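You operate a simulated robot arm through the tools that you are given. There is no shell and no other tool.

Carry out the task below with a simulated robot arm. There is one attempt and no reset: what you move stays moved.

JOB
Switch off both sockets of the strip and pull out both plugs.
Fine: each switch goes off before its plug comes out; lay the plugs on the worktop.

Only the result counts: the job must be done as asked and must still hold three seconds after the hand-in. Knocking over, shifting, dropping, spilling or breaking anything else fails it.

ROBOT AND FRAMES
A 7-joint arm with a two-finger parallel gripper, fixed in place. Base frame: the origin is on the floor under the middle of its stand, x ahead of it, y to its left, z up; the work surface is at about z = 0.91. Lengths are in m, angles in rad, forces in N, time in s.
With the tool pointing down near the work surface it reaches from about 0.46 to 0.92 m from the base axis. Its first joint turns from -2.007 to 2.007 rad. Payload 3.91 kg.
Tool frame: the origin (TCP) lies between the finger pads and is the grasp point; the fingertips stand 0.03 m ahead of it; z points along the fingers, y is the line along which they close. Largest opening 0.11 m; finger width 0.02, thickness 0.01; the body of the gripper, 0.048 by 0.112 m, starts 0.055 m behind the TCP.
Orientation is told as [roll, pitch, yaw] about the base's x, y, z axes, in that order, counted from this pose: with the fingers straight down and closing along the base's y, the tool's x points along the base's -x, its y along +y and its z along -z.

CONTROLS
- The arm moves only by the tool apply_moves. Its argument "steps" is a list of rows, each a list of 7 numbers: the opening, from 0 (shut) to 1 (fully open), then the shift along the tool's x, y, z in units of 50 mm (1.0 is 50 mm), then the turn, a rotation vector about the tool's x, y, z in units of 6 degrees (1.0 is 6 degrees). In form: [[gripper, tx, ty, tz, wx, wy, wz], ...]. A call has 1 to 20 rows; each row shifts and turns the commanded pose from where the row before left it, along the tool's axes as they then stand. A call with a number of a shift or a turn outside -1 to 1 is refused whole. Rows are played at 5 a second. More than 0.05 m and 0.15 rad between two rows, or a gripper value outside its range, and nothing of the call is played. A pose out of reach is approached as far as the arm can. The call stops where the force on the tool passes 40 N (or 10 N more than at its start, if that is more) or the arm is blocked; 0.2 s more then pass. Each finger travels about 0.153 m/s and halts on what it meets, pressing with about 36 N; the grip force reading is that of the motor and also rises with nothing between the fingers. The clock runs only during rows and for 0.2 s after the last one: add rows that do not move to give the fingers time. It gives the time, the measured TCP pose, the force on the tool (base axes), the opening and the grip force at its end, in the units of the frame above (readings bear some noise), with the torque about the TCP (base axes, N m) and any sound that the robot's microphone picked up, and new pictures: "show" is both (left out), scene, wrist or none.
- Cameras (640 x 400 px; columns grow to the right, rows downward): "scene" is fixed at [0.0503, -0.5004, 1.5034]; the picture's right is [0.84, -0.54, 0.00], its down [-0.22, -0.35, -0.91] and it looks along [0.49, 0.77, -0.42] (base axes); focal length 344 px, centre (320, 200). "wrist" rides on the gripper at [0.072, 0.017, -0.103] in the tool frame; the picture's right is [-0.23, 0.97, 0.00], its down [-0.76, -0.18, -0.62] and it looks along [-0.61, -0.14, 0.78] (tool axes); focal length 222 px, centre (320, 200). There is no depth. A picture from a camera that has moved, and an enlarged one, comes with that camera's place and axes in the base frame and with its lens.
- move_column(by): slides the trunk up (or, below 0, down) by that many m; the arm rides with it, the base frame stays. It gives what a move gives, with no picture.
- inspect(camera, box): a new picture of the part [left, top, right, bottom] of that camera's present view, enlarged. No time passes.
- hand_in(): hands the job in; it is judged then, once.

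Nothing tells you positions but the pictures and the camera data. Unless the task says otherwise, let go and move clear before handing in.

The tools are called by a JSON object that holds its "method" and its "body". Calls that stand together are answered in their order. apply_moves: Moves the arm, as the interface text tells. Its arguments: {"type":"object","properties":{"steps":{"type":"array","items":{"type":"array","items":{"type":"number"}}},"show":{"type":"string","enum":["both","scene","wrist","none"]}},"required":["steps"]} The other tools are called the same way: move_column (by) moves the trunk up or down; inspect (camera, box) takes an enlarged picture of a part of a camera's view; hand_in () hands the job in.

At the start:

```text
time: 0.0
position: [0.4856, 0.0975, 1.2059]
tcp_rot: [0.0, 0.001, 0.002]
force: [-1.0, 0.0, 0.2]
moment: [0.0, -0.02, -0.01]
opening: 0.1101
gripper_force: 0.2
trunk travel left (down, up): [-0.875, 0.115]
```

scene: 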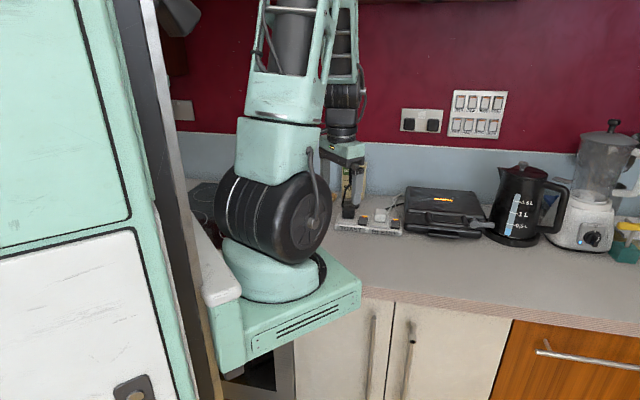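
wrist: 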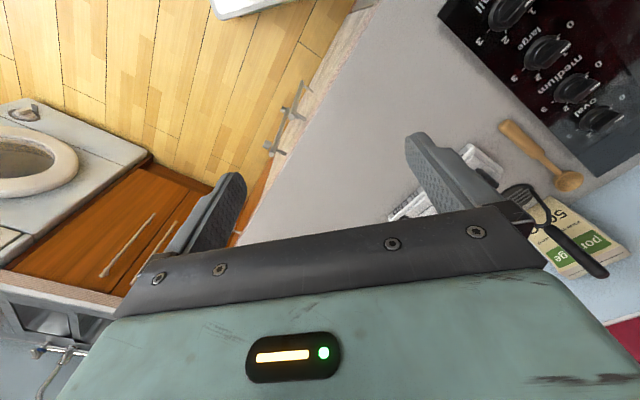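

The strip seems to lie on the worktop behind the gripper, near the left finger in the wrist view. I'll enlarge both views to find it before moving.

{"method": "inspect", "body": {"camera": "scene", "box": [310, 160, 430, 250]}}

{"method": "inspect", "body": {"camera": "wrist", "box": [360, 100, 560, 240]}}

```text
4.44 times, centred on (370, 205) of scene
camera zoom: at [0.0503, -0.5004, 1.5034], right [0.84, -0.54, 0.0], down [-0.22, -0.35, -0.91], along [0.49, 0.77, -0.42], focal length 1530 px, centre (98, 178)
```

zoom: 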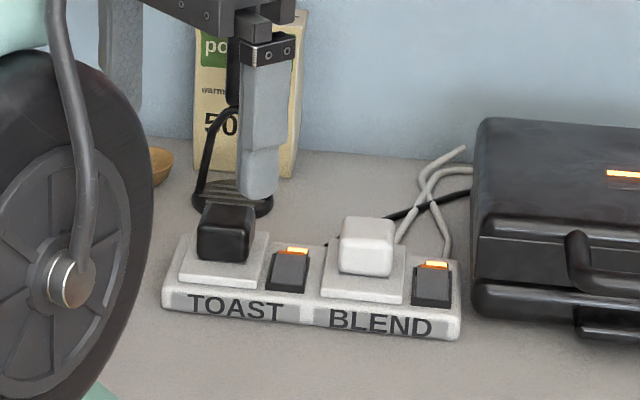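

```text
2.86 times, centred on (460, 170) of wrist
camera zoom: at [0.4136, 0.115, 1.3096], right [0.23, 0.97, 0.0], down [0.76, -0.18, 0.62], along [0.61, -0.14, -0.78], focal length 635 px, centre (-80, 286)
```

zoom: 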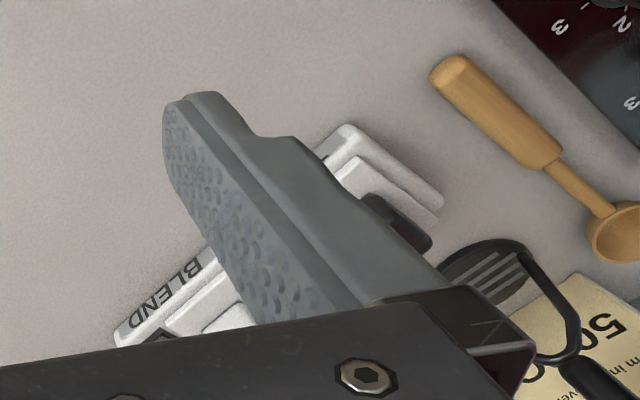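

The strip lies at about 45° to the base axes, with its centre near (0.76, 0.30). A black plug sits in TOAST and a white plug in BLEND, and each has a lit rocker to its right. I'll move above the strip and yaw 45° to look closer.

{"method": "apply_moves", "body": {"steps": [[1, -0.67, 0.46, 0.1, 0, 0, 0], [1, -0.67, 0.46, 0.1, 0, 0, 0], [1, -0.67, 0.46, 0.1, 0, 0, 0], [1, -0.67, 0.46, 0.1, 0, 0, 0], [1, -0.67, 0.46, 0.1, 0, 0, 0], [1, -0.67, 0.46, 0.1, 0, 0, 0], [1, -0.67, 0.46, 0.1, 0, 0, 0], [1, 0, 0, 0, 0, 0, -1], [1, 0, 0, 0, 0, 0, -1], [1, 0, 0, 0, 0, 0, -1], [1, 0, 0, 0, 0, 0, -1], [1, 0, 0, 0, 0, 0, -1], [1, 0, 0, 0, 0, 0, -1], [1, 0, 0, 0, 0, 0, -1], [1, 0, 0, 0, 0, 0, -0.5], [1, 0, 0, 0, 0, 0, 0]]}}

```text
time: 3.4
position: [0.7194, 0.2592, 1.1702]
tcp_rot: [0.0, 0.001, 0.787]
force: [0.7, 0.1, -0.4]
moment: [0.0, 0.03, 0.0]
opening: 0.1099
gripper_force: 0.1
trunk travel left (down, up): [-0.875, 0.115]
camera wrist: at [0.6571, 0.22, 1.2744], right [-0.53, 0.85, 0.0], down [0.66, 0.41, 0.62], along [0.53, 0.33, -0.78], focal length 222 px, centre (320, 200)
```

scene: 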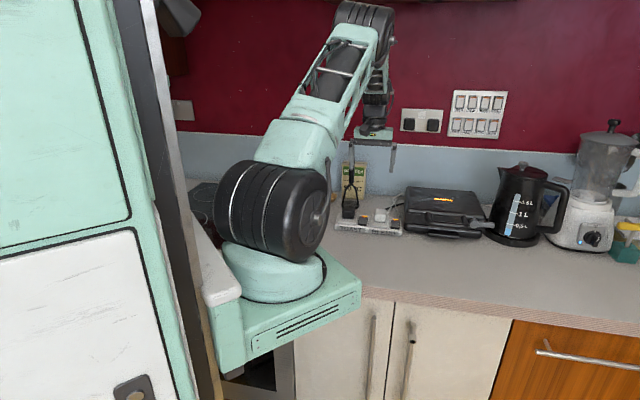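
wrist: 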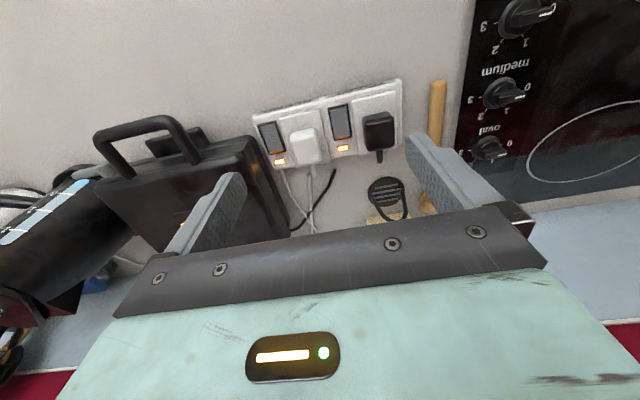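

{"method": "inspect", "body": {"camera": "wrist", "box": [240, 70, 420, 240]}}

{"method": "inspect", "body": {"camera": "scene", "box": [325, 180, 415, 245]}}

```text
2.35 times, centred on (330, 155) of wrist
camera zoom: at [0.6571, 0.22, 1.2744], right [-0.53, 0.85, 0.0], down [0.66, 0.41, 0.62], along [0.53, 0.33, -0.78], focal length 523 px, centre (296, 306)
```

zoom: 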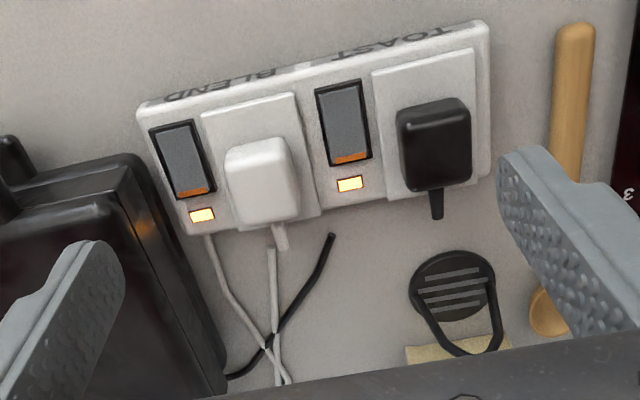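

```text
6.15 times, centred on (370, 212) of scene
camera zoom: at [0.0503, -0.5004, 1.5034], right [0.84, -0.54, 0.0], down [-0.22, -0.35, -0.91], along [0.49, 0.77, -0.42], focal length 2118 px, centre (12, 123)
```

zoom: 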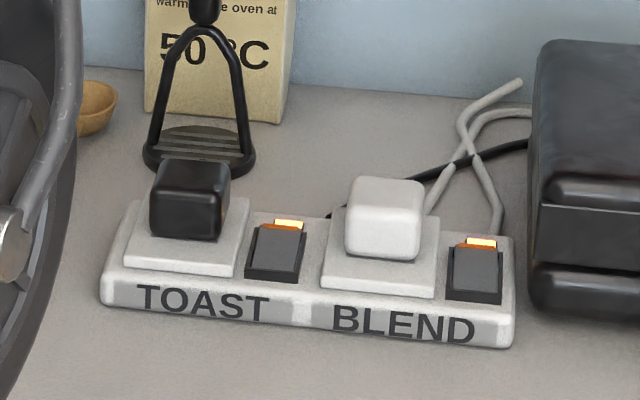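

The strip's top is at about z 0.935. The rockers are near (0.741, 0.308) and (0.818, 0.231), and the plugs near (0.709, 0.348) and (0.786, 0.271), with a masher standing behind them. I'll zoom in to see which way the rockers tilt.

{"method": "inspect", "body": {"camera": "scene", "box": [355, 205, 403, 235]}}

{"method": "inspect", "body": {"camera": "wrist", "box": [250, 85, 360, 175]}}

{"method": "inspect", "body": {"camera": "scene", "box": [320, 120, 400, 240]}}

```text
13.33 times, centred on (379, 220) of scene
camera zoom: at [0.0503, -0.5004, 1.5034], right [0.84, -0.54, 0.0], down [-0.22, -0.35, -0.91], along [0.49, 0.77, -0.42], focal length 4590 px, centre (-467, -67)
```

zoom: 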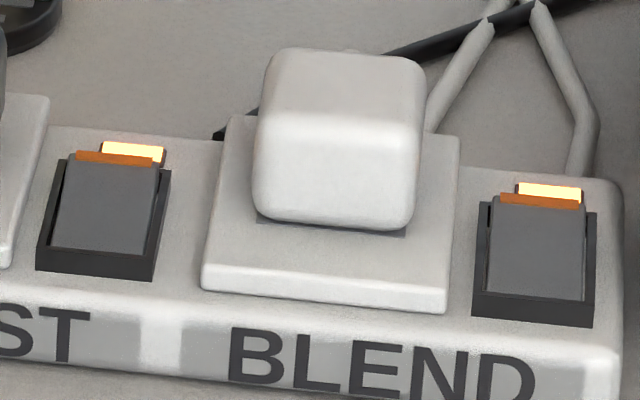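

```text
4.44 times, centred on (305, 130) of wrist
camera zoom: at [0.6571, 0.22, 1.2744], right [-0.53, 0.85, 0.0], down [0.66, 0.41, 0.62], along [0.53, 0.33, -0.78], focal length 987 px, centre (387, 511)
```

zoom: 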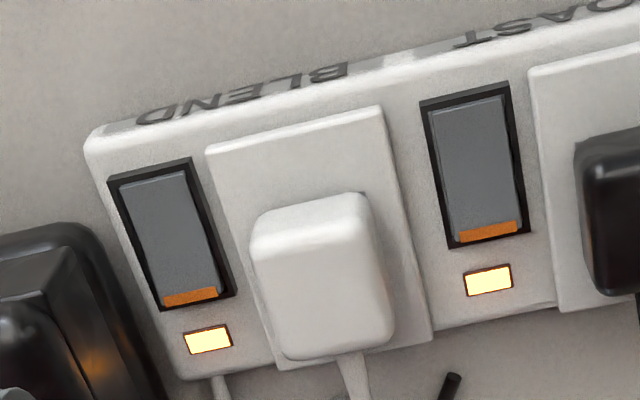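

```text
3.33 times, centred on (360, 180) of scene
camera zoom: at [0.0503, -0.5004, 1.5034], right [0.84, -0.54, 0.0], down [-0.22, -0.35, -0.91], along [0.49, 0.77, -0.42], focal length 1147 px, centre (187, 267)
```

zoom: 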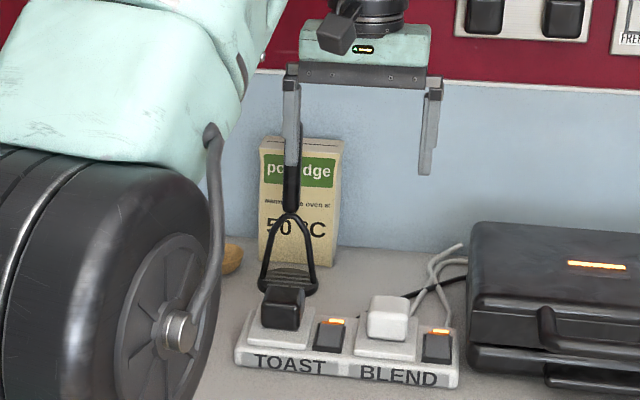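

Each rocker's rear (orange) end stands up, so that is the end to press. I'll shut the fingers, yaw to −45° so the gripper's thin side faces the plugs and the black appliance on the right, and go above the TOAST rocker.

{"method": "apply_moves", "body": {"steps": [[0, 0, 0, 0, 0, 0, 1], [0, 0, 0, 0, 0, 0, 1], [0, 0, 0, 0, 0, 0, 1], [0, 0, 0, 0, 0, 0, 1], [0, 0, 0, 0, 0, 0, 1], [0, 0, 0, 0, 0, 0, 1], [0, 0, 0, 0, 0, 0, 1], [0, 0, 0, 0, 0, 0, 1], [0, 0, 0, 0, 0, 0, 1], [0, 0, 0, 0, 0, 0, 1], [0, 0, 0, 0, 0, 0, 1], [0, 0, 0, 0, 0, 0, 1], [0, 0, 0, 0, 0, 0, 1], [0, 0, 0, 0, 0, 0, 1], [0, 0, 0, 0, 0, 0, 1], [0, 0.097, 0.34, 0.6, 0, 0, 0], [0, 0.097, 0.34, 0.6, 0, 0, 0], [0, 0.097, 0.34, 0.6, 0, 0, 0], [0, 0.097, 0.34, 0.6, 0, 0, 0], [0, 0, 0, 0, 0, 0, 0]]}}

```text
time: 7.6
position: [0.7547, 0.3218, 1.05]
tcp_rot: [0.0, -0.001, -0.786]
force: [-0.5, -0.1, 0.5]
moment: [0.0, 0.0, 0.0]
opening: 0.0001
gripper_force: 35.8
trunk travel left (down, up): [-0.875, 0.115]
camera wrist: at [0.7152, 0.3852, 1.1541], right [0.85, 0.53, 0.0], down [0.41, -0.66, 0.62], along [0.33, -0.53, -0.78], focal length 222 px, centre (320, 200)
```

scene: 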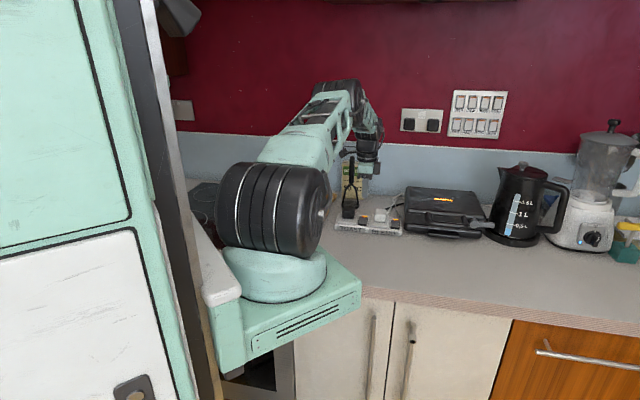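
wrist: 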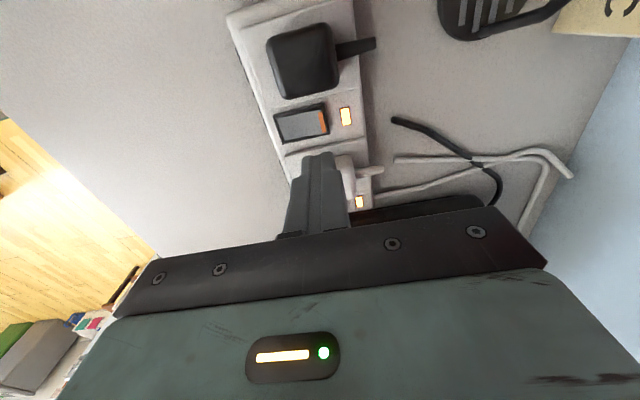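

{"method": "inspect", "body": {"camera": "wrist", "box": [225, 10, 395, 210]}}

{"method": "inspect", "body": {"camera": "scene", "box": [325, 130, 425, 245]}}

```text
2.00 times, centred on (310, 110) of wrist
camera zoom: at [0.7152, 0.3852, 1.1541], right [0.85, 0.53, 0.0], down [0.41, -0.66, 0.62], along [0.33, -0.53, -0.78], focal length 444 px, centre (340, 380)
```

zoom: 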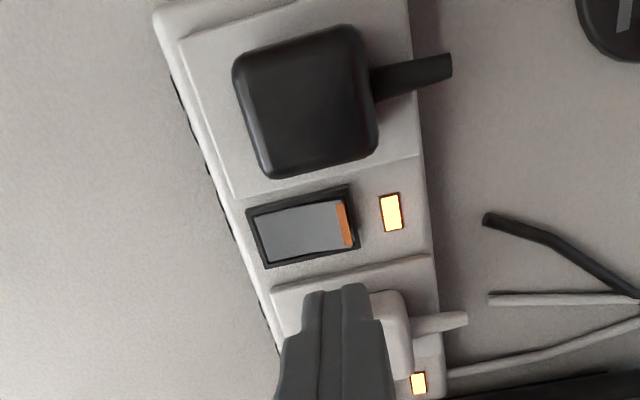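

```text
3.48 times, centred on (375, 188) of scene
camera zoom: at [0.0503, -0.5004, 1.5034], right [0.84, -0.54, 0.0], down [-0.22, -0.35, -0.91], along [0.49, 0.77, -0.42], focal length 1197 px, centre (129, 244)
```

zoom: 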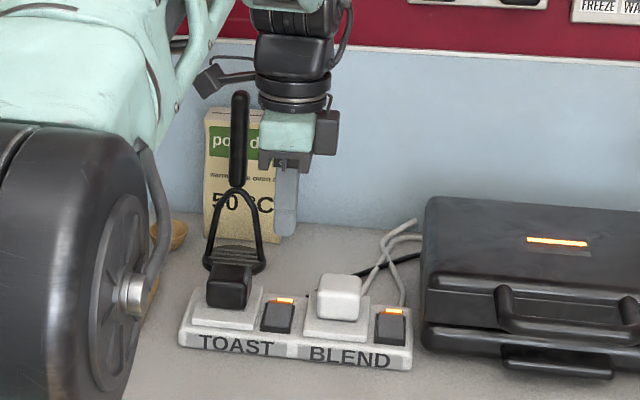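

The gripper is 0.76 along the strip's depth axis, right above the orange rear end of the TOAST rocker. I'll tilt the tips 18° so that one edge presses the rear end, then descend to just above it.

{"method": "apply_moves", "body": {"steps": [[0, 0, 0, 0, -1, 0, 0], [0, 0, 0, 0, -1, 0, 0], [0, 0, 0, 0, -1, 0, 0], [0, 0, -0.13, 0.4, 0, 0, 0], [0, 0, -0.13, 0.4, 0, 0, 0], [0, 0, -0.13, 0.4, 0, 0, 0], [0, 0, 0, 0, 0, 0, 0]]}}

{"method": "inspect", "body": {"camera": "wrist", "box": [240, 60, 400, 220]}}

{"method": "inspect", "body": {"camera": "scene", "box": [325, 160, 425, 245]}}

```text
time: 9.2
position: [0.7546, 0.3205, 0.9862]
tcp_rot: [0.312, 0.002, -0.786]
force: [-0.1, 0.1, -0.1]
moment: [0.0, 0.02, 0.02]
opening: 0.0
gripper_force: 36.6
trunk travel left (down, up): [-0.875, 0.115]
camera wrist: at [0.6925, 0.3609, 1.0911], right [0.82, 0.49, 0.3], down [0.28, -0.79, 0.54], along [0.51, -0.35, -0.79], focal length 222 px, centre (320, 200)
```

scene: 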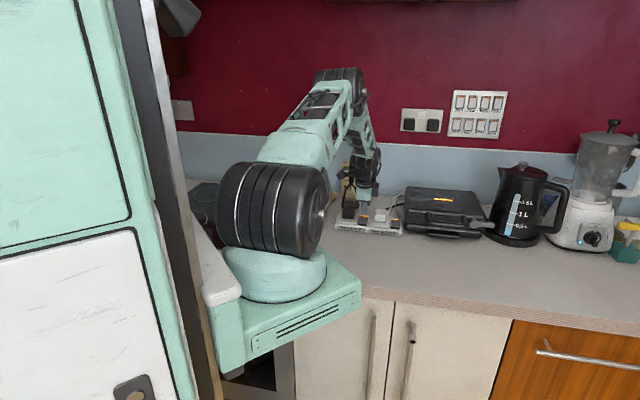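
wrist: 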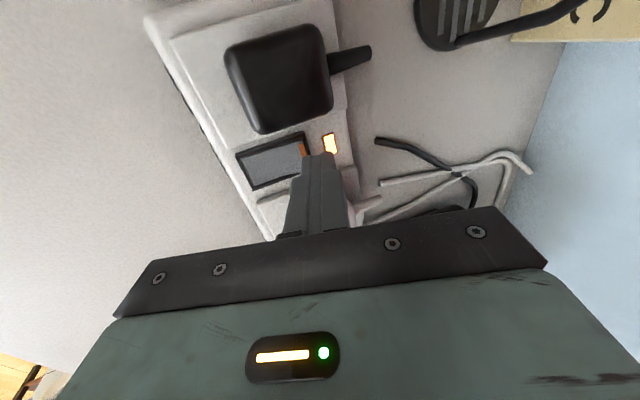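

```text
2.50 times, centred on (320, 140) of wrist
camera zoom: at [0.6925, 0.3609, 1.0911], right [0.82, 0.49, 0.3], down [0.28, -0.79, 0.54], along [0.51, -0.35, -0.79], focal length 555 px, centre (320, 350)
```

zoom: 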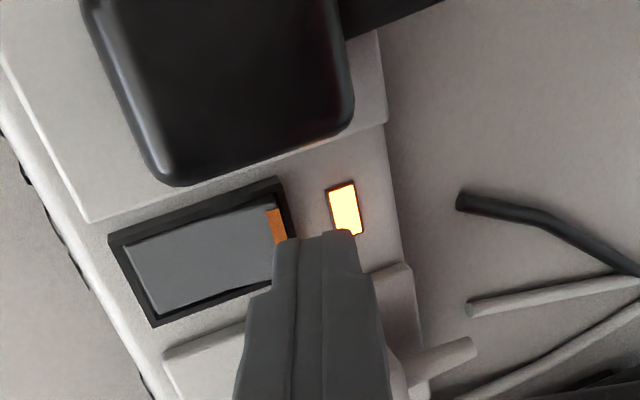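

```text
4.71 times, centred on (375, 202) of scene
camera zoom: at [0.0503, -0.5004, 1.5034], right [0.84, -0.54, 0.0], down [-0.22, -0.35, -0.91], along [0.49, 0.77, -0.42], focal length 1620 px, centre (61, 188)
```

zoom: 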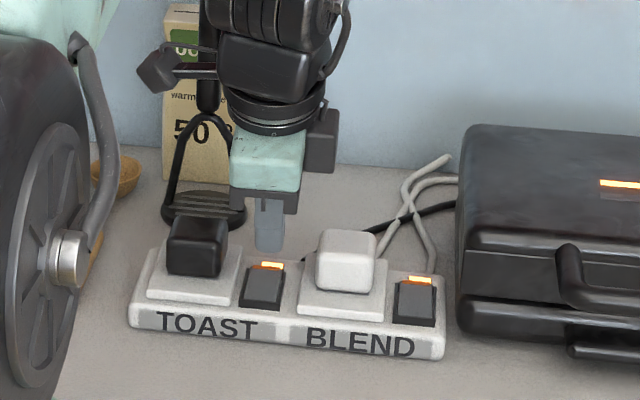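

The fingertip edge is right above the rocker's orange end. I'll press down in 2 mm steps.

{"method": "apply_moves", "body": {"steps": [[0, 0, -0.0124, 0.038, 0, 0, 0], [0, 0, -0.0124, 0.038, 0, 0, 0], [0, 0, -0.0124, 0.038, 0, 0, 0], [0, 0, -0.0124, 0.038, 0, 0, 0], [0, 0, -0.0124, 0.038, 0, 0, 0], [0, 0, -0.0124, 0.038, 0, 0, 0], [0, 0, -0.0124, 0.038, 0, 0, 0]]}}

{"method": "inspect", "body": {"camera": "scene", "box": [350, 195, 410, 240]}}

{"method": "inspect", "body": {"camera": "wrist", "box": [240, 60, 400, 220]}}

```text
time: 10.8
position: [0.7549, 0.3213, 0.9739]
tcp_rot: [0.315, 0.0, -0.783]
force: [-0.3, 0.4, -0.1]
moment: [-0.01, 0.02, -0.01]
opening: 0.0
gripper_force: 35.9
trunk travel left (down, up): [-0.875, 0.115]
camera wrist: at [0.6922, 0.3612, 1.078], right [0.81, 0.5, 0.3], down [0.28, -0.79, 0.54], along [0.51, -0.35, -0.79], focal length 222 px, centre (320, 200)
```

scene: 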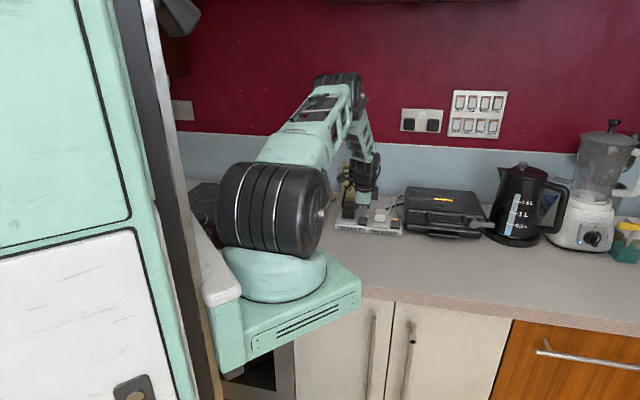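
wrist: 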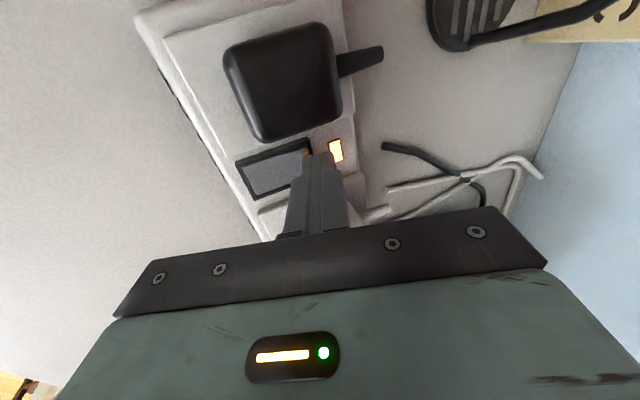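

```text
8.89 times, centred on (380, 218) of scene
camera zoom: at [0.0503, -0.5004, 1.5034], right [0.84, -0.54, 0.0], down [-0.22, -0.35, -0.91], along [0.49, 0.77, -0.42], focal length 3060 px, centre (-213, 44)
```

zoom: 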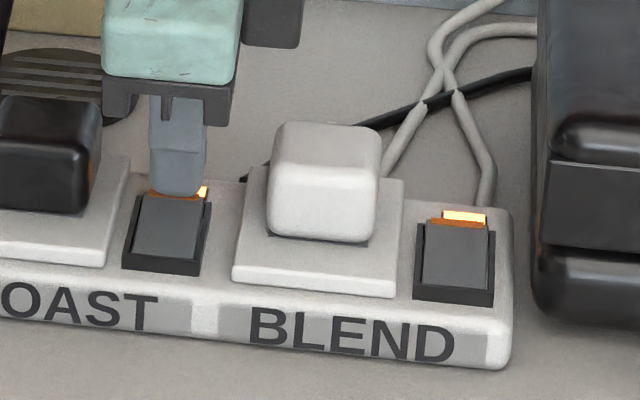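

```text
2.50 times, centred on (320, 140) of wrist
camera zoom: at [0.6922, 0.3612, 1.078], right [0.81, 0.5, 0.3], down [0.28, -0.79, 0.54], along [0.51, -0.35, -0.79], focal length 555 px, centre (320, 350)
```

zoom: 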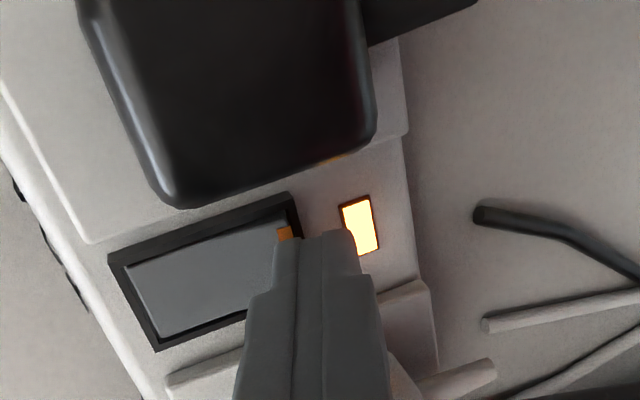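

{"method": "apply_moves", "body": {"steps": [[0, 0, -0.0124, 0.038, 0, 0, 0], [0, 0, -0.0124, 0.038, 0, 0, 0], [0, 0, -0.0124, 0.038, 0, 0, 0], [0, 0, -0.0124, 0.038, 0, 0, 0]]}}

{"method": "inspect", "body": {"camera": "scene", "box": [350, 195, 410, 240]}}

{"method": "inspect", "body": {"camera": "wrist", "box": [240, 60, 400, 220]}}

```text
time: 11.8
position: [0.7547, 0.3223, 0.9698]
tcp_rot: [0.32, -0.002, -0.787]
force: [-7.7, -8.0, 27.0]
moment: [-0.21, 0.26, 0.01]
opening: 0.0
gripper_force: 35.8
trunk travel left (down, up): [-0.875, 0.115]
camera wrist: at [0.6918, 0.361, 1.0733], right [0.81, 0.49, 0.31], down [0.28, -0.8, 0.54], along [0.51, -0.35, -0.79], focal length 222 px, centre (320, 200)
```

scene: 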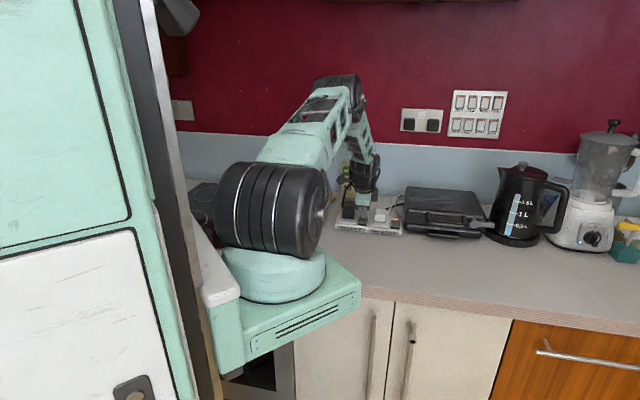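
wrist: 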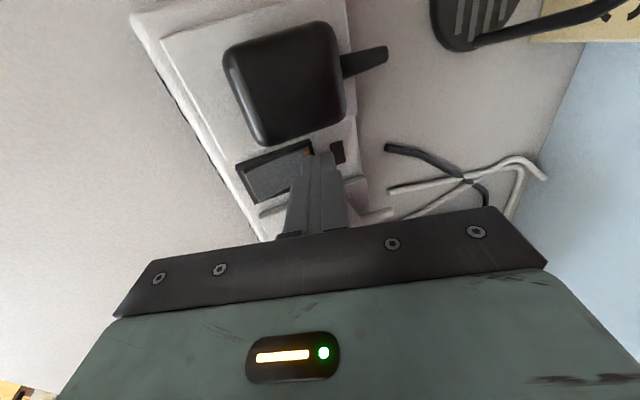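

```text
8.89 times, centred on (380, 218) of scene
camera zoom: at [0.0503, -0.5004, 1.5034], right [0.84, -0.54, 0.0], down [-0.22, -0.35, -0.91], along [0.49, 0.77, -0.42], focal length 3060 px, centre (-213, 44)
```

zoom: 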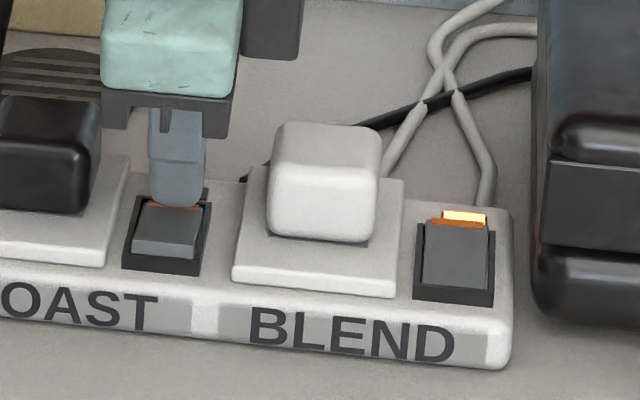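

```text
2.50 times, centred on (320, 140) of wrist
camera zoom: at [0.6918, 0.361, 1.0733], right [0.81, 0.49, 0.31], down [0.28, -0.8, 0.54], along [0.51, -0.35, -0.79], focal length 555 px, centre (320, 350)
```

zoom: 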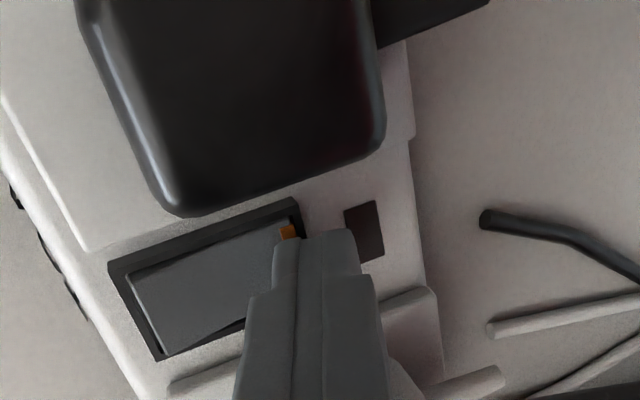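

The TOAST lamp and the appliance's light went out, so that socket is off. I'll lift, shift 0.107 along the strip to the BLEND rocker, and check the clearance to the appliance on the right.

{"method": "apply_moves", "body": {"steps": [[0, 0, 0.232, -0.713, 0, 0, 0], [0, 0, 0.232, -0.713, 0, 0, 0], [0, -0.535, 0, 0, 0, 0, 0], [0, -0.535, 0, 0, 0, 0, 0], [0, -0.535, 0, 0, 0, 0, 0], [0, -0.535, 0, 0, 0, 0, 0], [0, 0, 0, 0, 0, 0, 0]]}}

{"method": "inspect", "body": {"camera": "scene", "box": [340, 150, 440, 245]}}

{"method": "inspect", "body": {"camera": "wrist", "box": [240, 60, 400, 220]}}

```text
time: 13.4
position: [0.8305, 0.2454, 1.0397]
tcp_rot: [0.313, 0.0, -0.785]
force: [0.0, -0.2, -0.4]
moment: [0.04, 0.0, 0.02]
opening: 0.0004
gripper_force: 36.5
trunk travel left (down, up): [-0.875, 0.115]
camera wrist: at [0.769, 0.2854, 1.1451], right [0.81, 0.5, 0.3], down [0.28, -0.79, 0.54], along [0.51, -0.35, -0.79], focal length 222 px, centre (320, 200)
```

scene: 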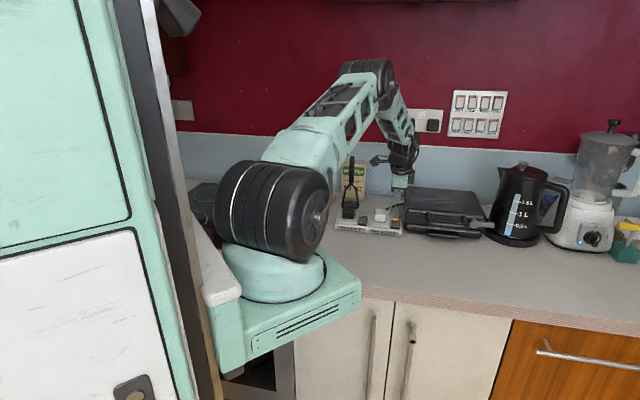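
wrist: 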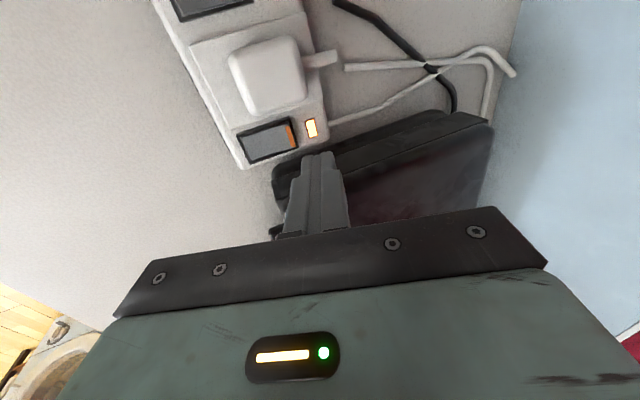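

```text
4.21 times, centred on (390, 198) of scene
camera zoom: at [0.0503, -0.5004, 1.5034], right [0.84, -0.54, 0.0], down [-0.22, -0.35, -0.91], along [0.49, 0.77, -0.42], focal length 1449 px, centre (25, 210)
```

zoom: 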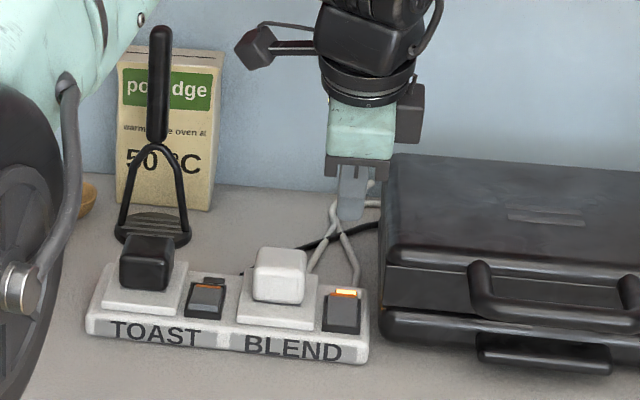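

```text
2.50 times, centred on (320, 140) of wrist
camera zoom: at [0.769, 0.2854, 1.1451], right [0.81, 0.5, 0.3], down [0.28, -0.79, 0.54], along [0.51, -0.35, -0.79], focal length 555 px, centre (320, 350)
```

zoom: 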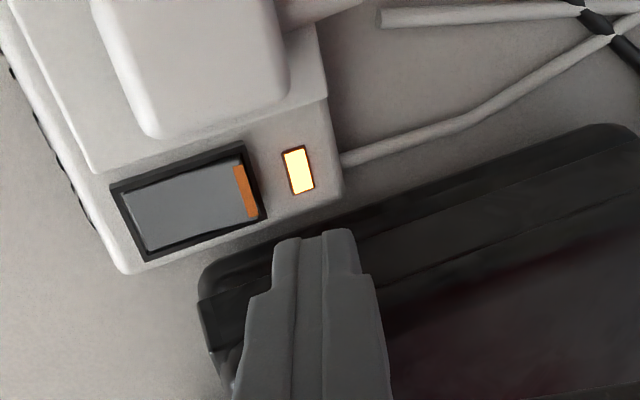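

{"method": "apply_moves", "body": {"steps": [[0, 0, -0.1, 0.3, 0, 0, 0], [0, 0, -0.1, 0.3, 0, 0, 0], [0, 0, -0.1, 0.3, 0, 0, 0], [0, 0, 0, 0, 0, 0, 0]]}}

{"method": "inspect", "body": {"camera": "scene", "box": [360, 170, 430, 240]}}

{"method": "inspect", "body": {"camera": "wrist", "box": [240, 60, 400, 220]}}

```text
time: 14.4
position: [0.8298, 0.2441, 0.9929]
tcp_rot: [0.312, 0.0, -0.786]
force: [0.4, 0.4, 0.6]
moment: [-0.02, 0.0, -0.01]
opening: 0.0003
gripper_force: 36.0
trunk travel left (down, up): [-0.875, 0.115]
camera wrist: at [0.7685, 0.2853, 1.0969], right [0.82, 0.49, 0.3], down [0.28, -0.79, 0.54], along [0.5, -0.35, -0.79], focal length 222 px, centre (320, 200)
```

scene: 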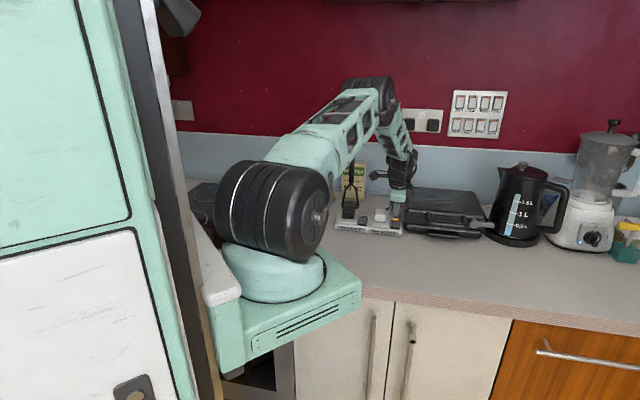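
wrist: 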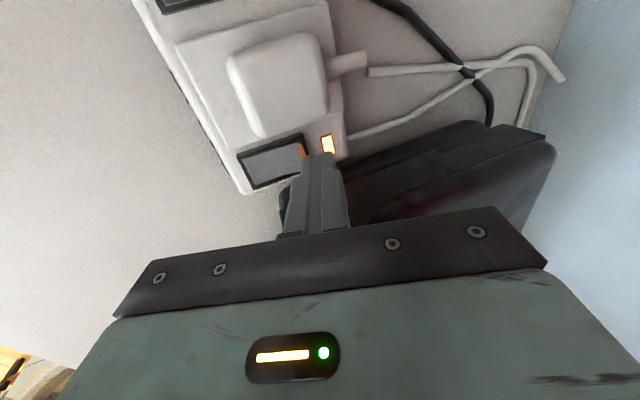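

```text
5.71 times, centred on (395, 205) of scene
camera zoom: at [0.0503, -0.5004, 1.5034], right [0.84, -0.54, 0.0], down [-0.22, -0.35, -0.91], along [0.49, 0.77, -0.42], focal length 1967 px, centre (-109, 171)
```

zoom: 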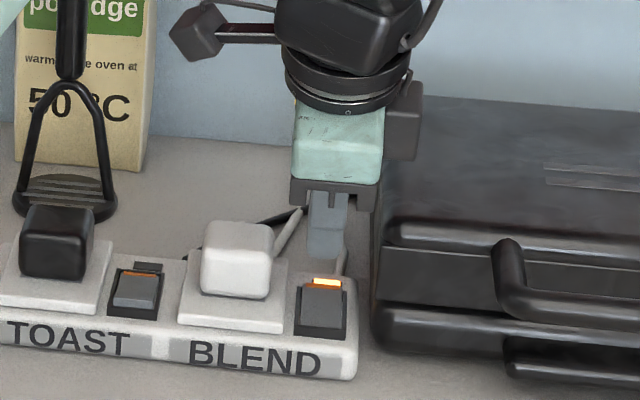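

```text
2.50 times, centred on (320, 140) of wrist
camera zoom: at [0.7685, 0.2853, 1.0969], right [0.82, 0.49, 0.3], down [0.28, -0.79, 0.54], along [0.5, -0.35, -0.79], focal length 555 px, centre (320, 350)
```

zoom: 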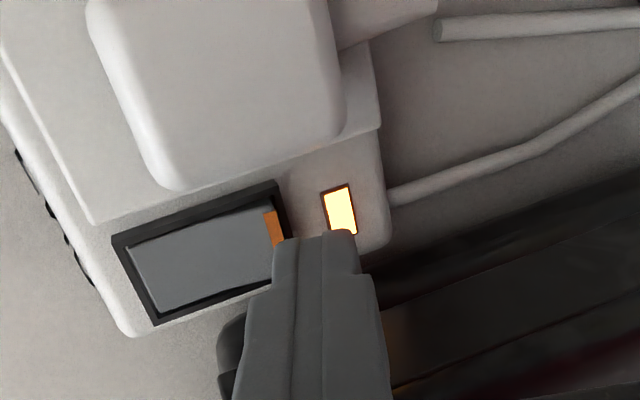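

Clearance to the appliance is about 2 cm, so it's safe to go on. I'll press the BLEND rocker.

{"method": "apply_moves", "body": {"steps": [[0, 0, -0.0185, 0.057, 0, 0, 0], [0, 0, -0.0185, 0.057, 0, 0, 0], [0, 0, -0.0185, 0.057, 0, 0, 0], [0, 0, -0.0185, 0.057, 0, 0, 0], [0, 0, -0.0185, 0.057, 0, 0, 0], [0, 0, -0.0185, 0.057, 0, 0, 0], [0, 0, -0.0124, 0.038, 0, 0, 0], [0, 0, -0.0124, 0.038, 0, 0, 0], [0, 0, -0.0124, 0.038, 0, 0, 0], [0, 0, -0.0124, 0.038, 0, 0, 0]]}}

{"method": "inspect", "body": {"camera": "scene", "box": [360, 170, 430, 240]}}

{"method": "inspect", "body": {"camera": "wrist", "box": [240, 60, 400, 220]}}

```text
time: 16.6
position: [0.8301, 0.2446, 0.9694]
tcp_rot: [0.317, -0.001, -0.786]
force: [-4.7, -4.8, 17.0]
moment: [-0.13, 0.19, 0.04]
opening: 0.0
gripper_force: 36.1
trunk travel left (down, up): [-0.875, 0.115]
camera wrist: at [0.7678, 0.2855, 1.0734], right [0.81, 0.49, 0.3], down [0.28, -0.79, 0.54], along [0.51, -0.35, -0.79], focal length 222 px, centre (320, 200)
```

scene: 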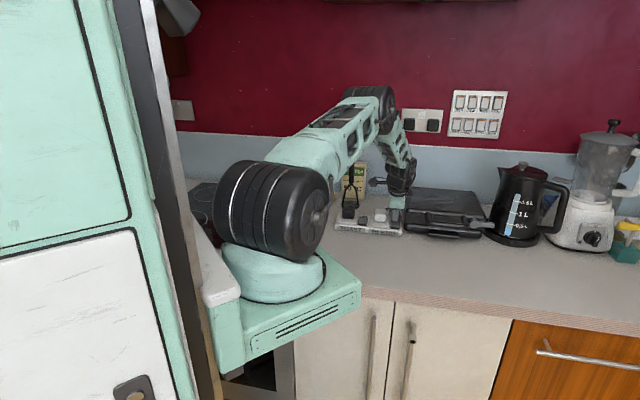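
wrist: 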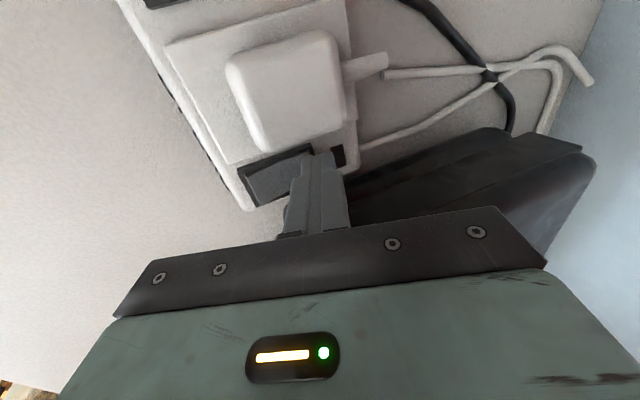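

```text
5.71 times, centred on (395, 205) of scene
camera zoom: at [0.0503, -0.5004, 1.5034], right [0.84, -0.54, 0.0], down [-0.22, -0.35, -0.91], along [0.49, 0.77, -0.42], focal length 1967 px, centre (-109, 171)
```

zoom: 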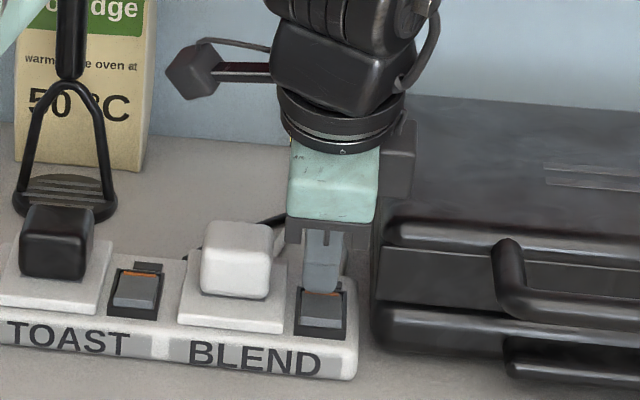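

```text
2.50 times, centred on (320, 140) of wrist
camera zoom: at [0.7678, 0.2855, 1.0734], right [0.81, 0.49, 0.3], down [0.28, -0.79, 0.54], along [0.51, -0.35, -0.79], focal length 555 px, centre (320, 350)
```

zoom: 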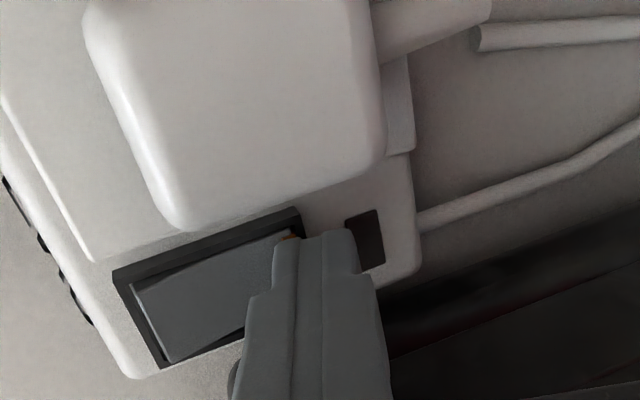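

Both lamps are now off. I'll lift clear, remove the tilt and turn back to +45° with the fingers open for the plugs.

{"method": "apply_moves", "body": {"steps": [[0, 0, 0.144, -0.444, 0, 0, 0], [0, 0, 0.288, -0.888, 0, 0, 0], [0, 0, 0.288, -0.888, 0, 0, 0], [0, 0, 0.144, -0.444, 0, 0, 0], [0, 0, 0, 0, 1, 0, 0], [0, 0, 0, 0, 1, 0, 0], [0, 0, 0, 0, 1, 0, 0], [0, 0, 0, 0, 0, 0, 0]]}}

{"method": "inspect", "body": {"camera": "scene", "box": [320, 150, 430, 245]}}

```text
time: 18.4
position: [0.8311, 0.2449, 1.1066]
tcp_rot: [-0.003, 0.001, -0.786]
force: [0.4, -0.4, -0.8]
moment: [0.01, -0.01, 0.03]
opening: 0.0002
gripper_force: 36.1
trunk travel left (down, up): [-0.875, 0.115]
camera wrist: at [0.7914, 0.3089, 1.2106], right [0.85, 0.53, 0.0], down [0.41, -0.66, 0.62], along [0.33, -0.53, -0.78], focal length 222 px, centre (320, 200)
```

scene: 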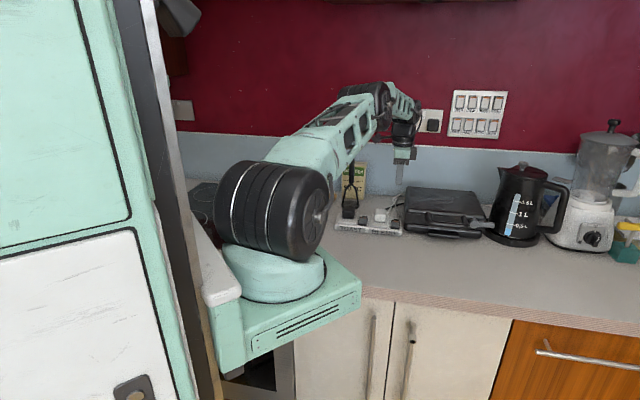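
wrist: 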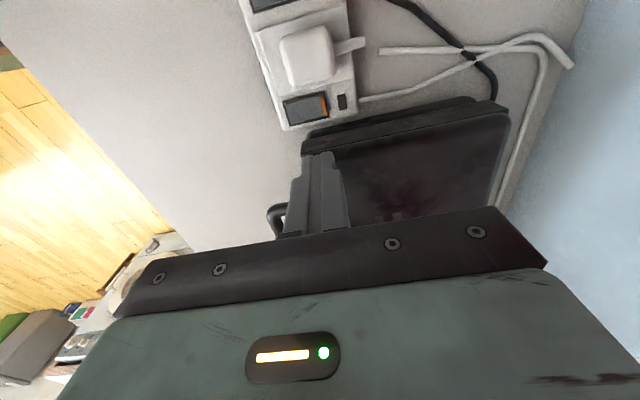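

```text
4.21 times, centred on (375, 198) of scene
camera zoom: at [0.0503, -0.5004, 1.5034], right [0.84, -0.54, 0.0], down [-0.22, -0.35, -0.91], along [0.49, 0.77, -0.42], focal length 1449 px, centre (88, 210)
```

zoom: 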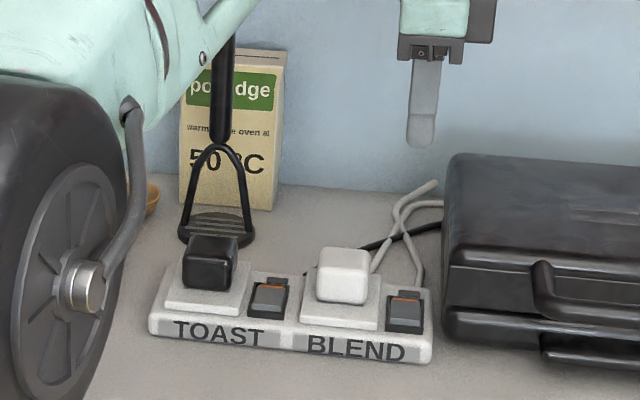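

{"method": "apply_moves", "body": {"steps": [[0.7, 0, 0, 0, 0, 0, -1], [0.7, 0, 0, 0, 0, 0, -1], [0.7, 0, 0, 0, 0, 0, -1], [0.7, 0, 0, 0, 0, 0, -1], [0.7, 0, 0, 0, 0, 0, -1], [0.7, 0, 0, 0, 0, 0, -1], [0.7, 0, 0, 0, 0, 0, -1], [0.7, 0, 0, 0, 0, 0, -1], [0.7, 0, 0, 0, 0, 0, -1], [0.7, 0, 0, 0, 0, 0, -1], [0.7, 0, 0, 0, 0, 0, -1], [0.7, 0, 0, 0, 0, 0, -1], [0.7, 0, 0, 0, 0, 0, -1], [0.7, 0, 0, 0, 0, 0, -1], [0.7, 0, 0, 0, 0, 0, -1], [0.7, 0.134, 0.51, 0, 0, 0, 0], [0.7, 0.134, 0.51, 0, 0, 0, 0], [0.7, 0, 0, 0, 0, 0, 0]]}}

{"method": "inspect", "body": {"camera": "wrist", "box": [200, 40, 440, 200]}}

{"method": "inspect", "body": {"camera": "scene", "box": [340, 170, 420, 240]}}

```text
time: 22.2
position: [0.7847, 0.2718, 1.1062]
tcp_rot: [0.001, 0.0, 0.788]
force: [0.0, -1.0, 0.1]
moment: [0.02, -0.02, -0.04]
opening: 0.0771
gripper_force: 0.0
trunk travel left (down, up): [-0.875, 0.115]
camera wrist: at [0.722, 0.2329, 1.2105], right [-0.53, 0.85, 0.0], down [0.66, 0.41, 0.62], along [0.53, 0.33, -0.78], focal length 222 px, centre (320, 200)
```

scene: 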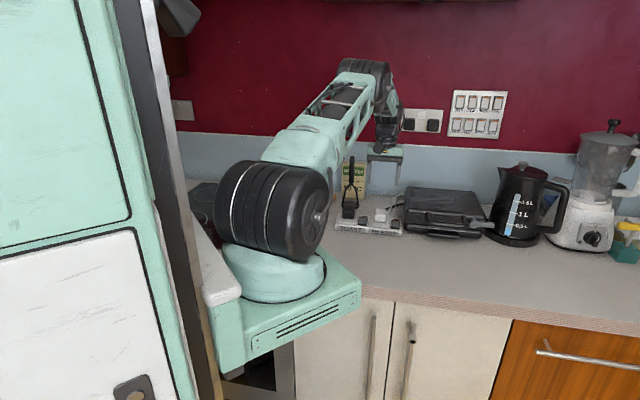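
wrist: 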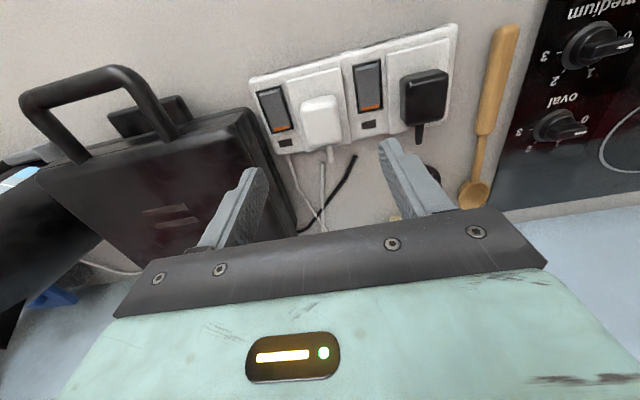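

```text
2.50 times, centred on (320, 120) of wrist
camera zoom: at [0.722, 0.2329, 1.2105], right [-0.53, 0.85, 0.0], down [0.66, 0.41, 0.62], along [0.53, 0.33, -0.78], focal length 555 px, centre (320, 400)
```

zoom: 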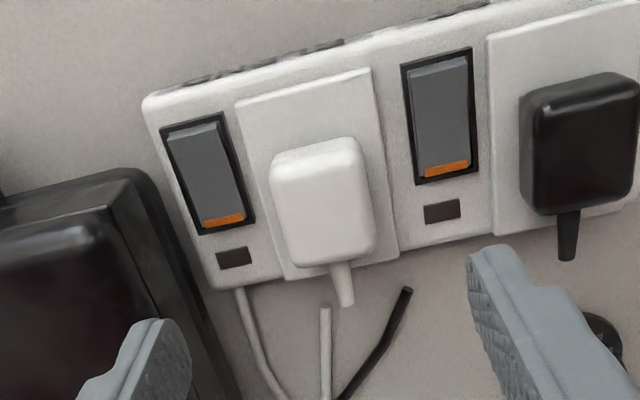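

```text
5.71 times, centred on (380, 205) of scene
camera zoom: at [0.0503, -0.5004, 1.5034], right [0.84, -0.54, 0.0], down [-0.22, -0.35, -0.91], along [0.49, 0.77, -0.42], focal length 1967 px, centre (-23, 171)
```

zoom: 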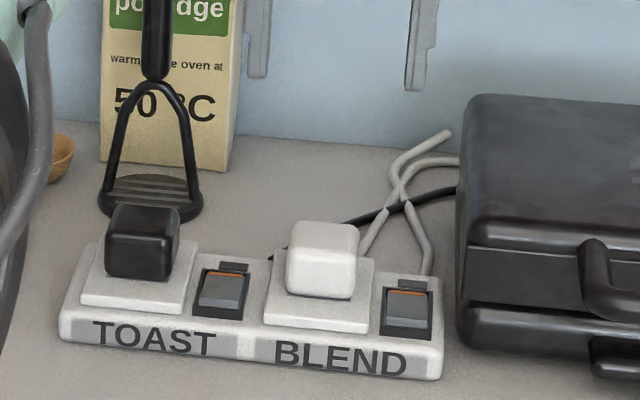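

Both lamps are dark, and the white plug's centre is near U 0.362, V 0.756 (axes along and across the strip), with its top at about z 0.971. I'll narrow the fingers, shift 8 mm back and go down to just above the plug.

{"method": "apply_moves", "body": {"steps": [[0.47, -0.16, 0, 0.3, 0, 0, 0], [0.47, 0, 0, 0.5, 0, 0, 0], [0.47, 0, 0, 0.5, 0, 0, 0], [0.47, 0, 0, 0.4, 0, 0, 0], [0.47, 0, 0, 0, 0, 0, 0]]}}

{"method": "inspect", "body": {"camera": "wrist", "box": [200, 40, 440, 200]}}

{"method": "inspect", "body": {"camera": "scene", "box": [340, 170, 420, 240]}}

```text
time: 23.4
position: [0.7905, 0.2772, 1.022]
tcp_rot: [0.0, -0.001, 0.786]
force: [0.3, 0.2, 0.6]
moment: [0.01, -0.01, -0.02]
opening: 0.0516
gripper_force: 0.1
trunk travel left (down, up): [-0.875, 0.115]
camera wrist: at [0.7279, 0.2382, 1.1262], right [-0.53, 0.85, 0.0], down [0.66, 0.41, 0.62], along [0.53, 0.33, -0.78], focal length 222 px, centre (320, 200)
```

scene: 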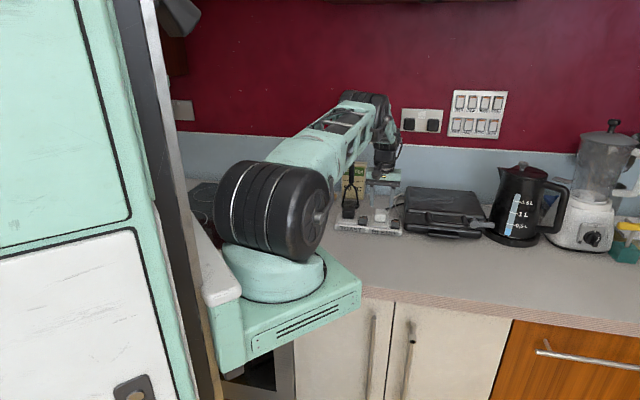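
wrist: 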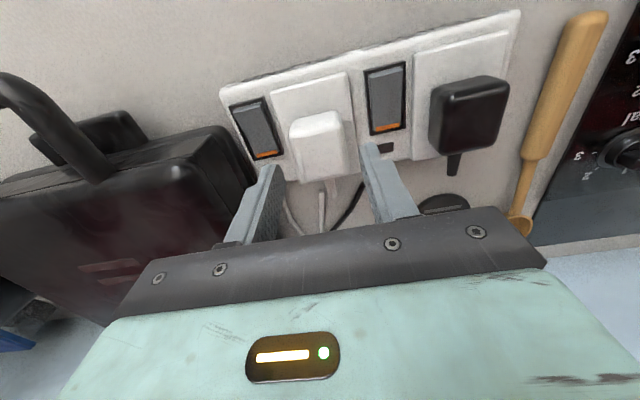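

```text
2.50 times, centred on (320, 120) of wrist
camera zoom: at [0.7279, 0.2382, 1.1262], right [-0.53, 0.85, 0.0], down [0.66, 0.41, 0.62], along [0.53, 0.33, -0.78], focal length 555 px, centre (320, 400)
```

zoom: 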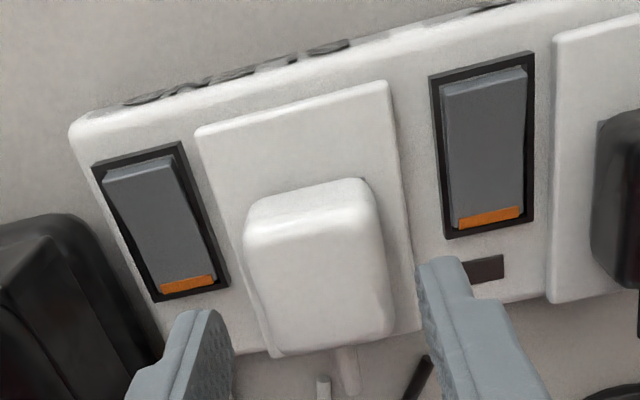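

```text
5.71 times, centred on (380, 205) of scene
camera zoom: at [0.0503, -0.5004, 1.5034], right [0.84, -0.54, 0.0], down [-0.22, -0.35, -0.91], along [0.49, 0.77, -0.42], focal length 1967 px, centre (-23, 171)
```

zoom: 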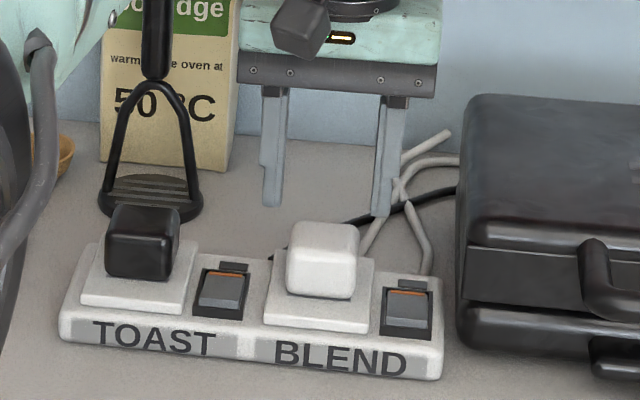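

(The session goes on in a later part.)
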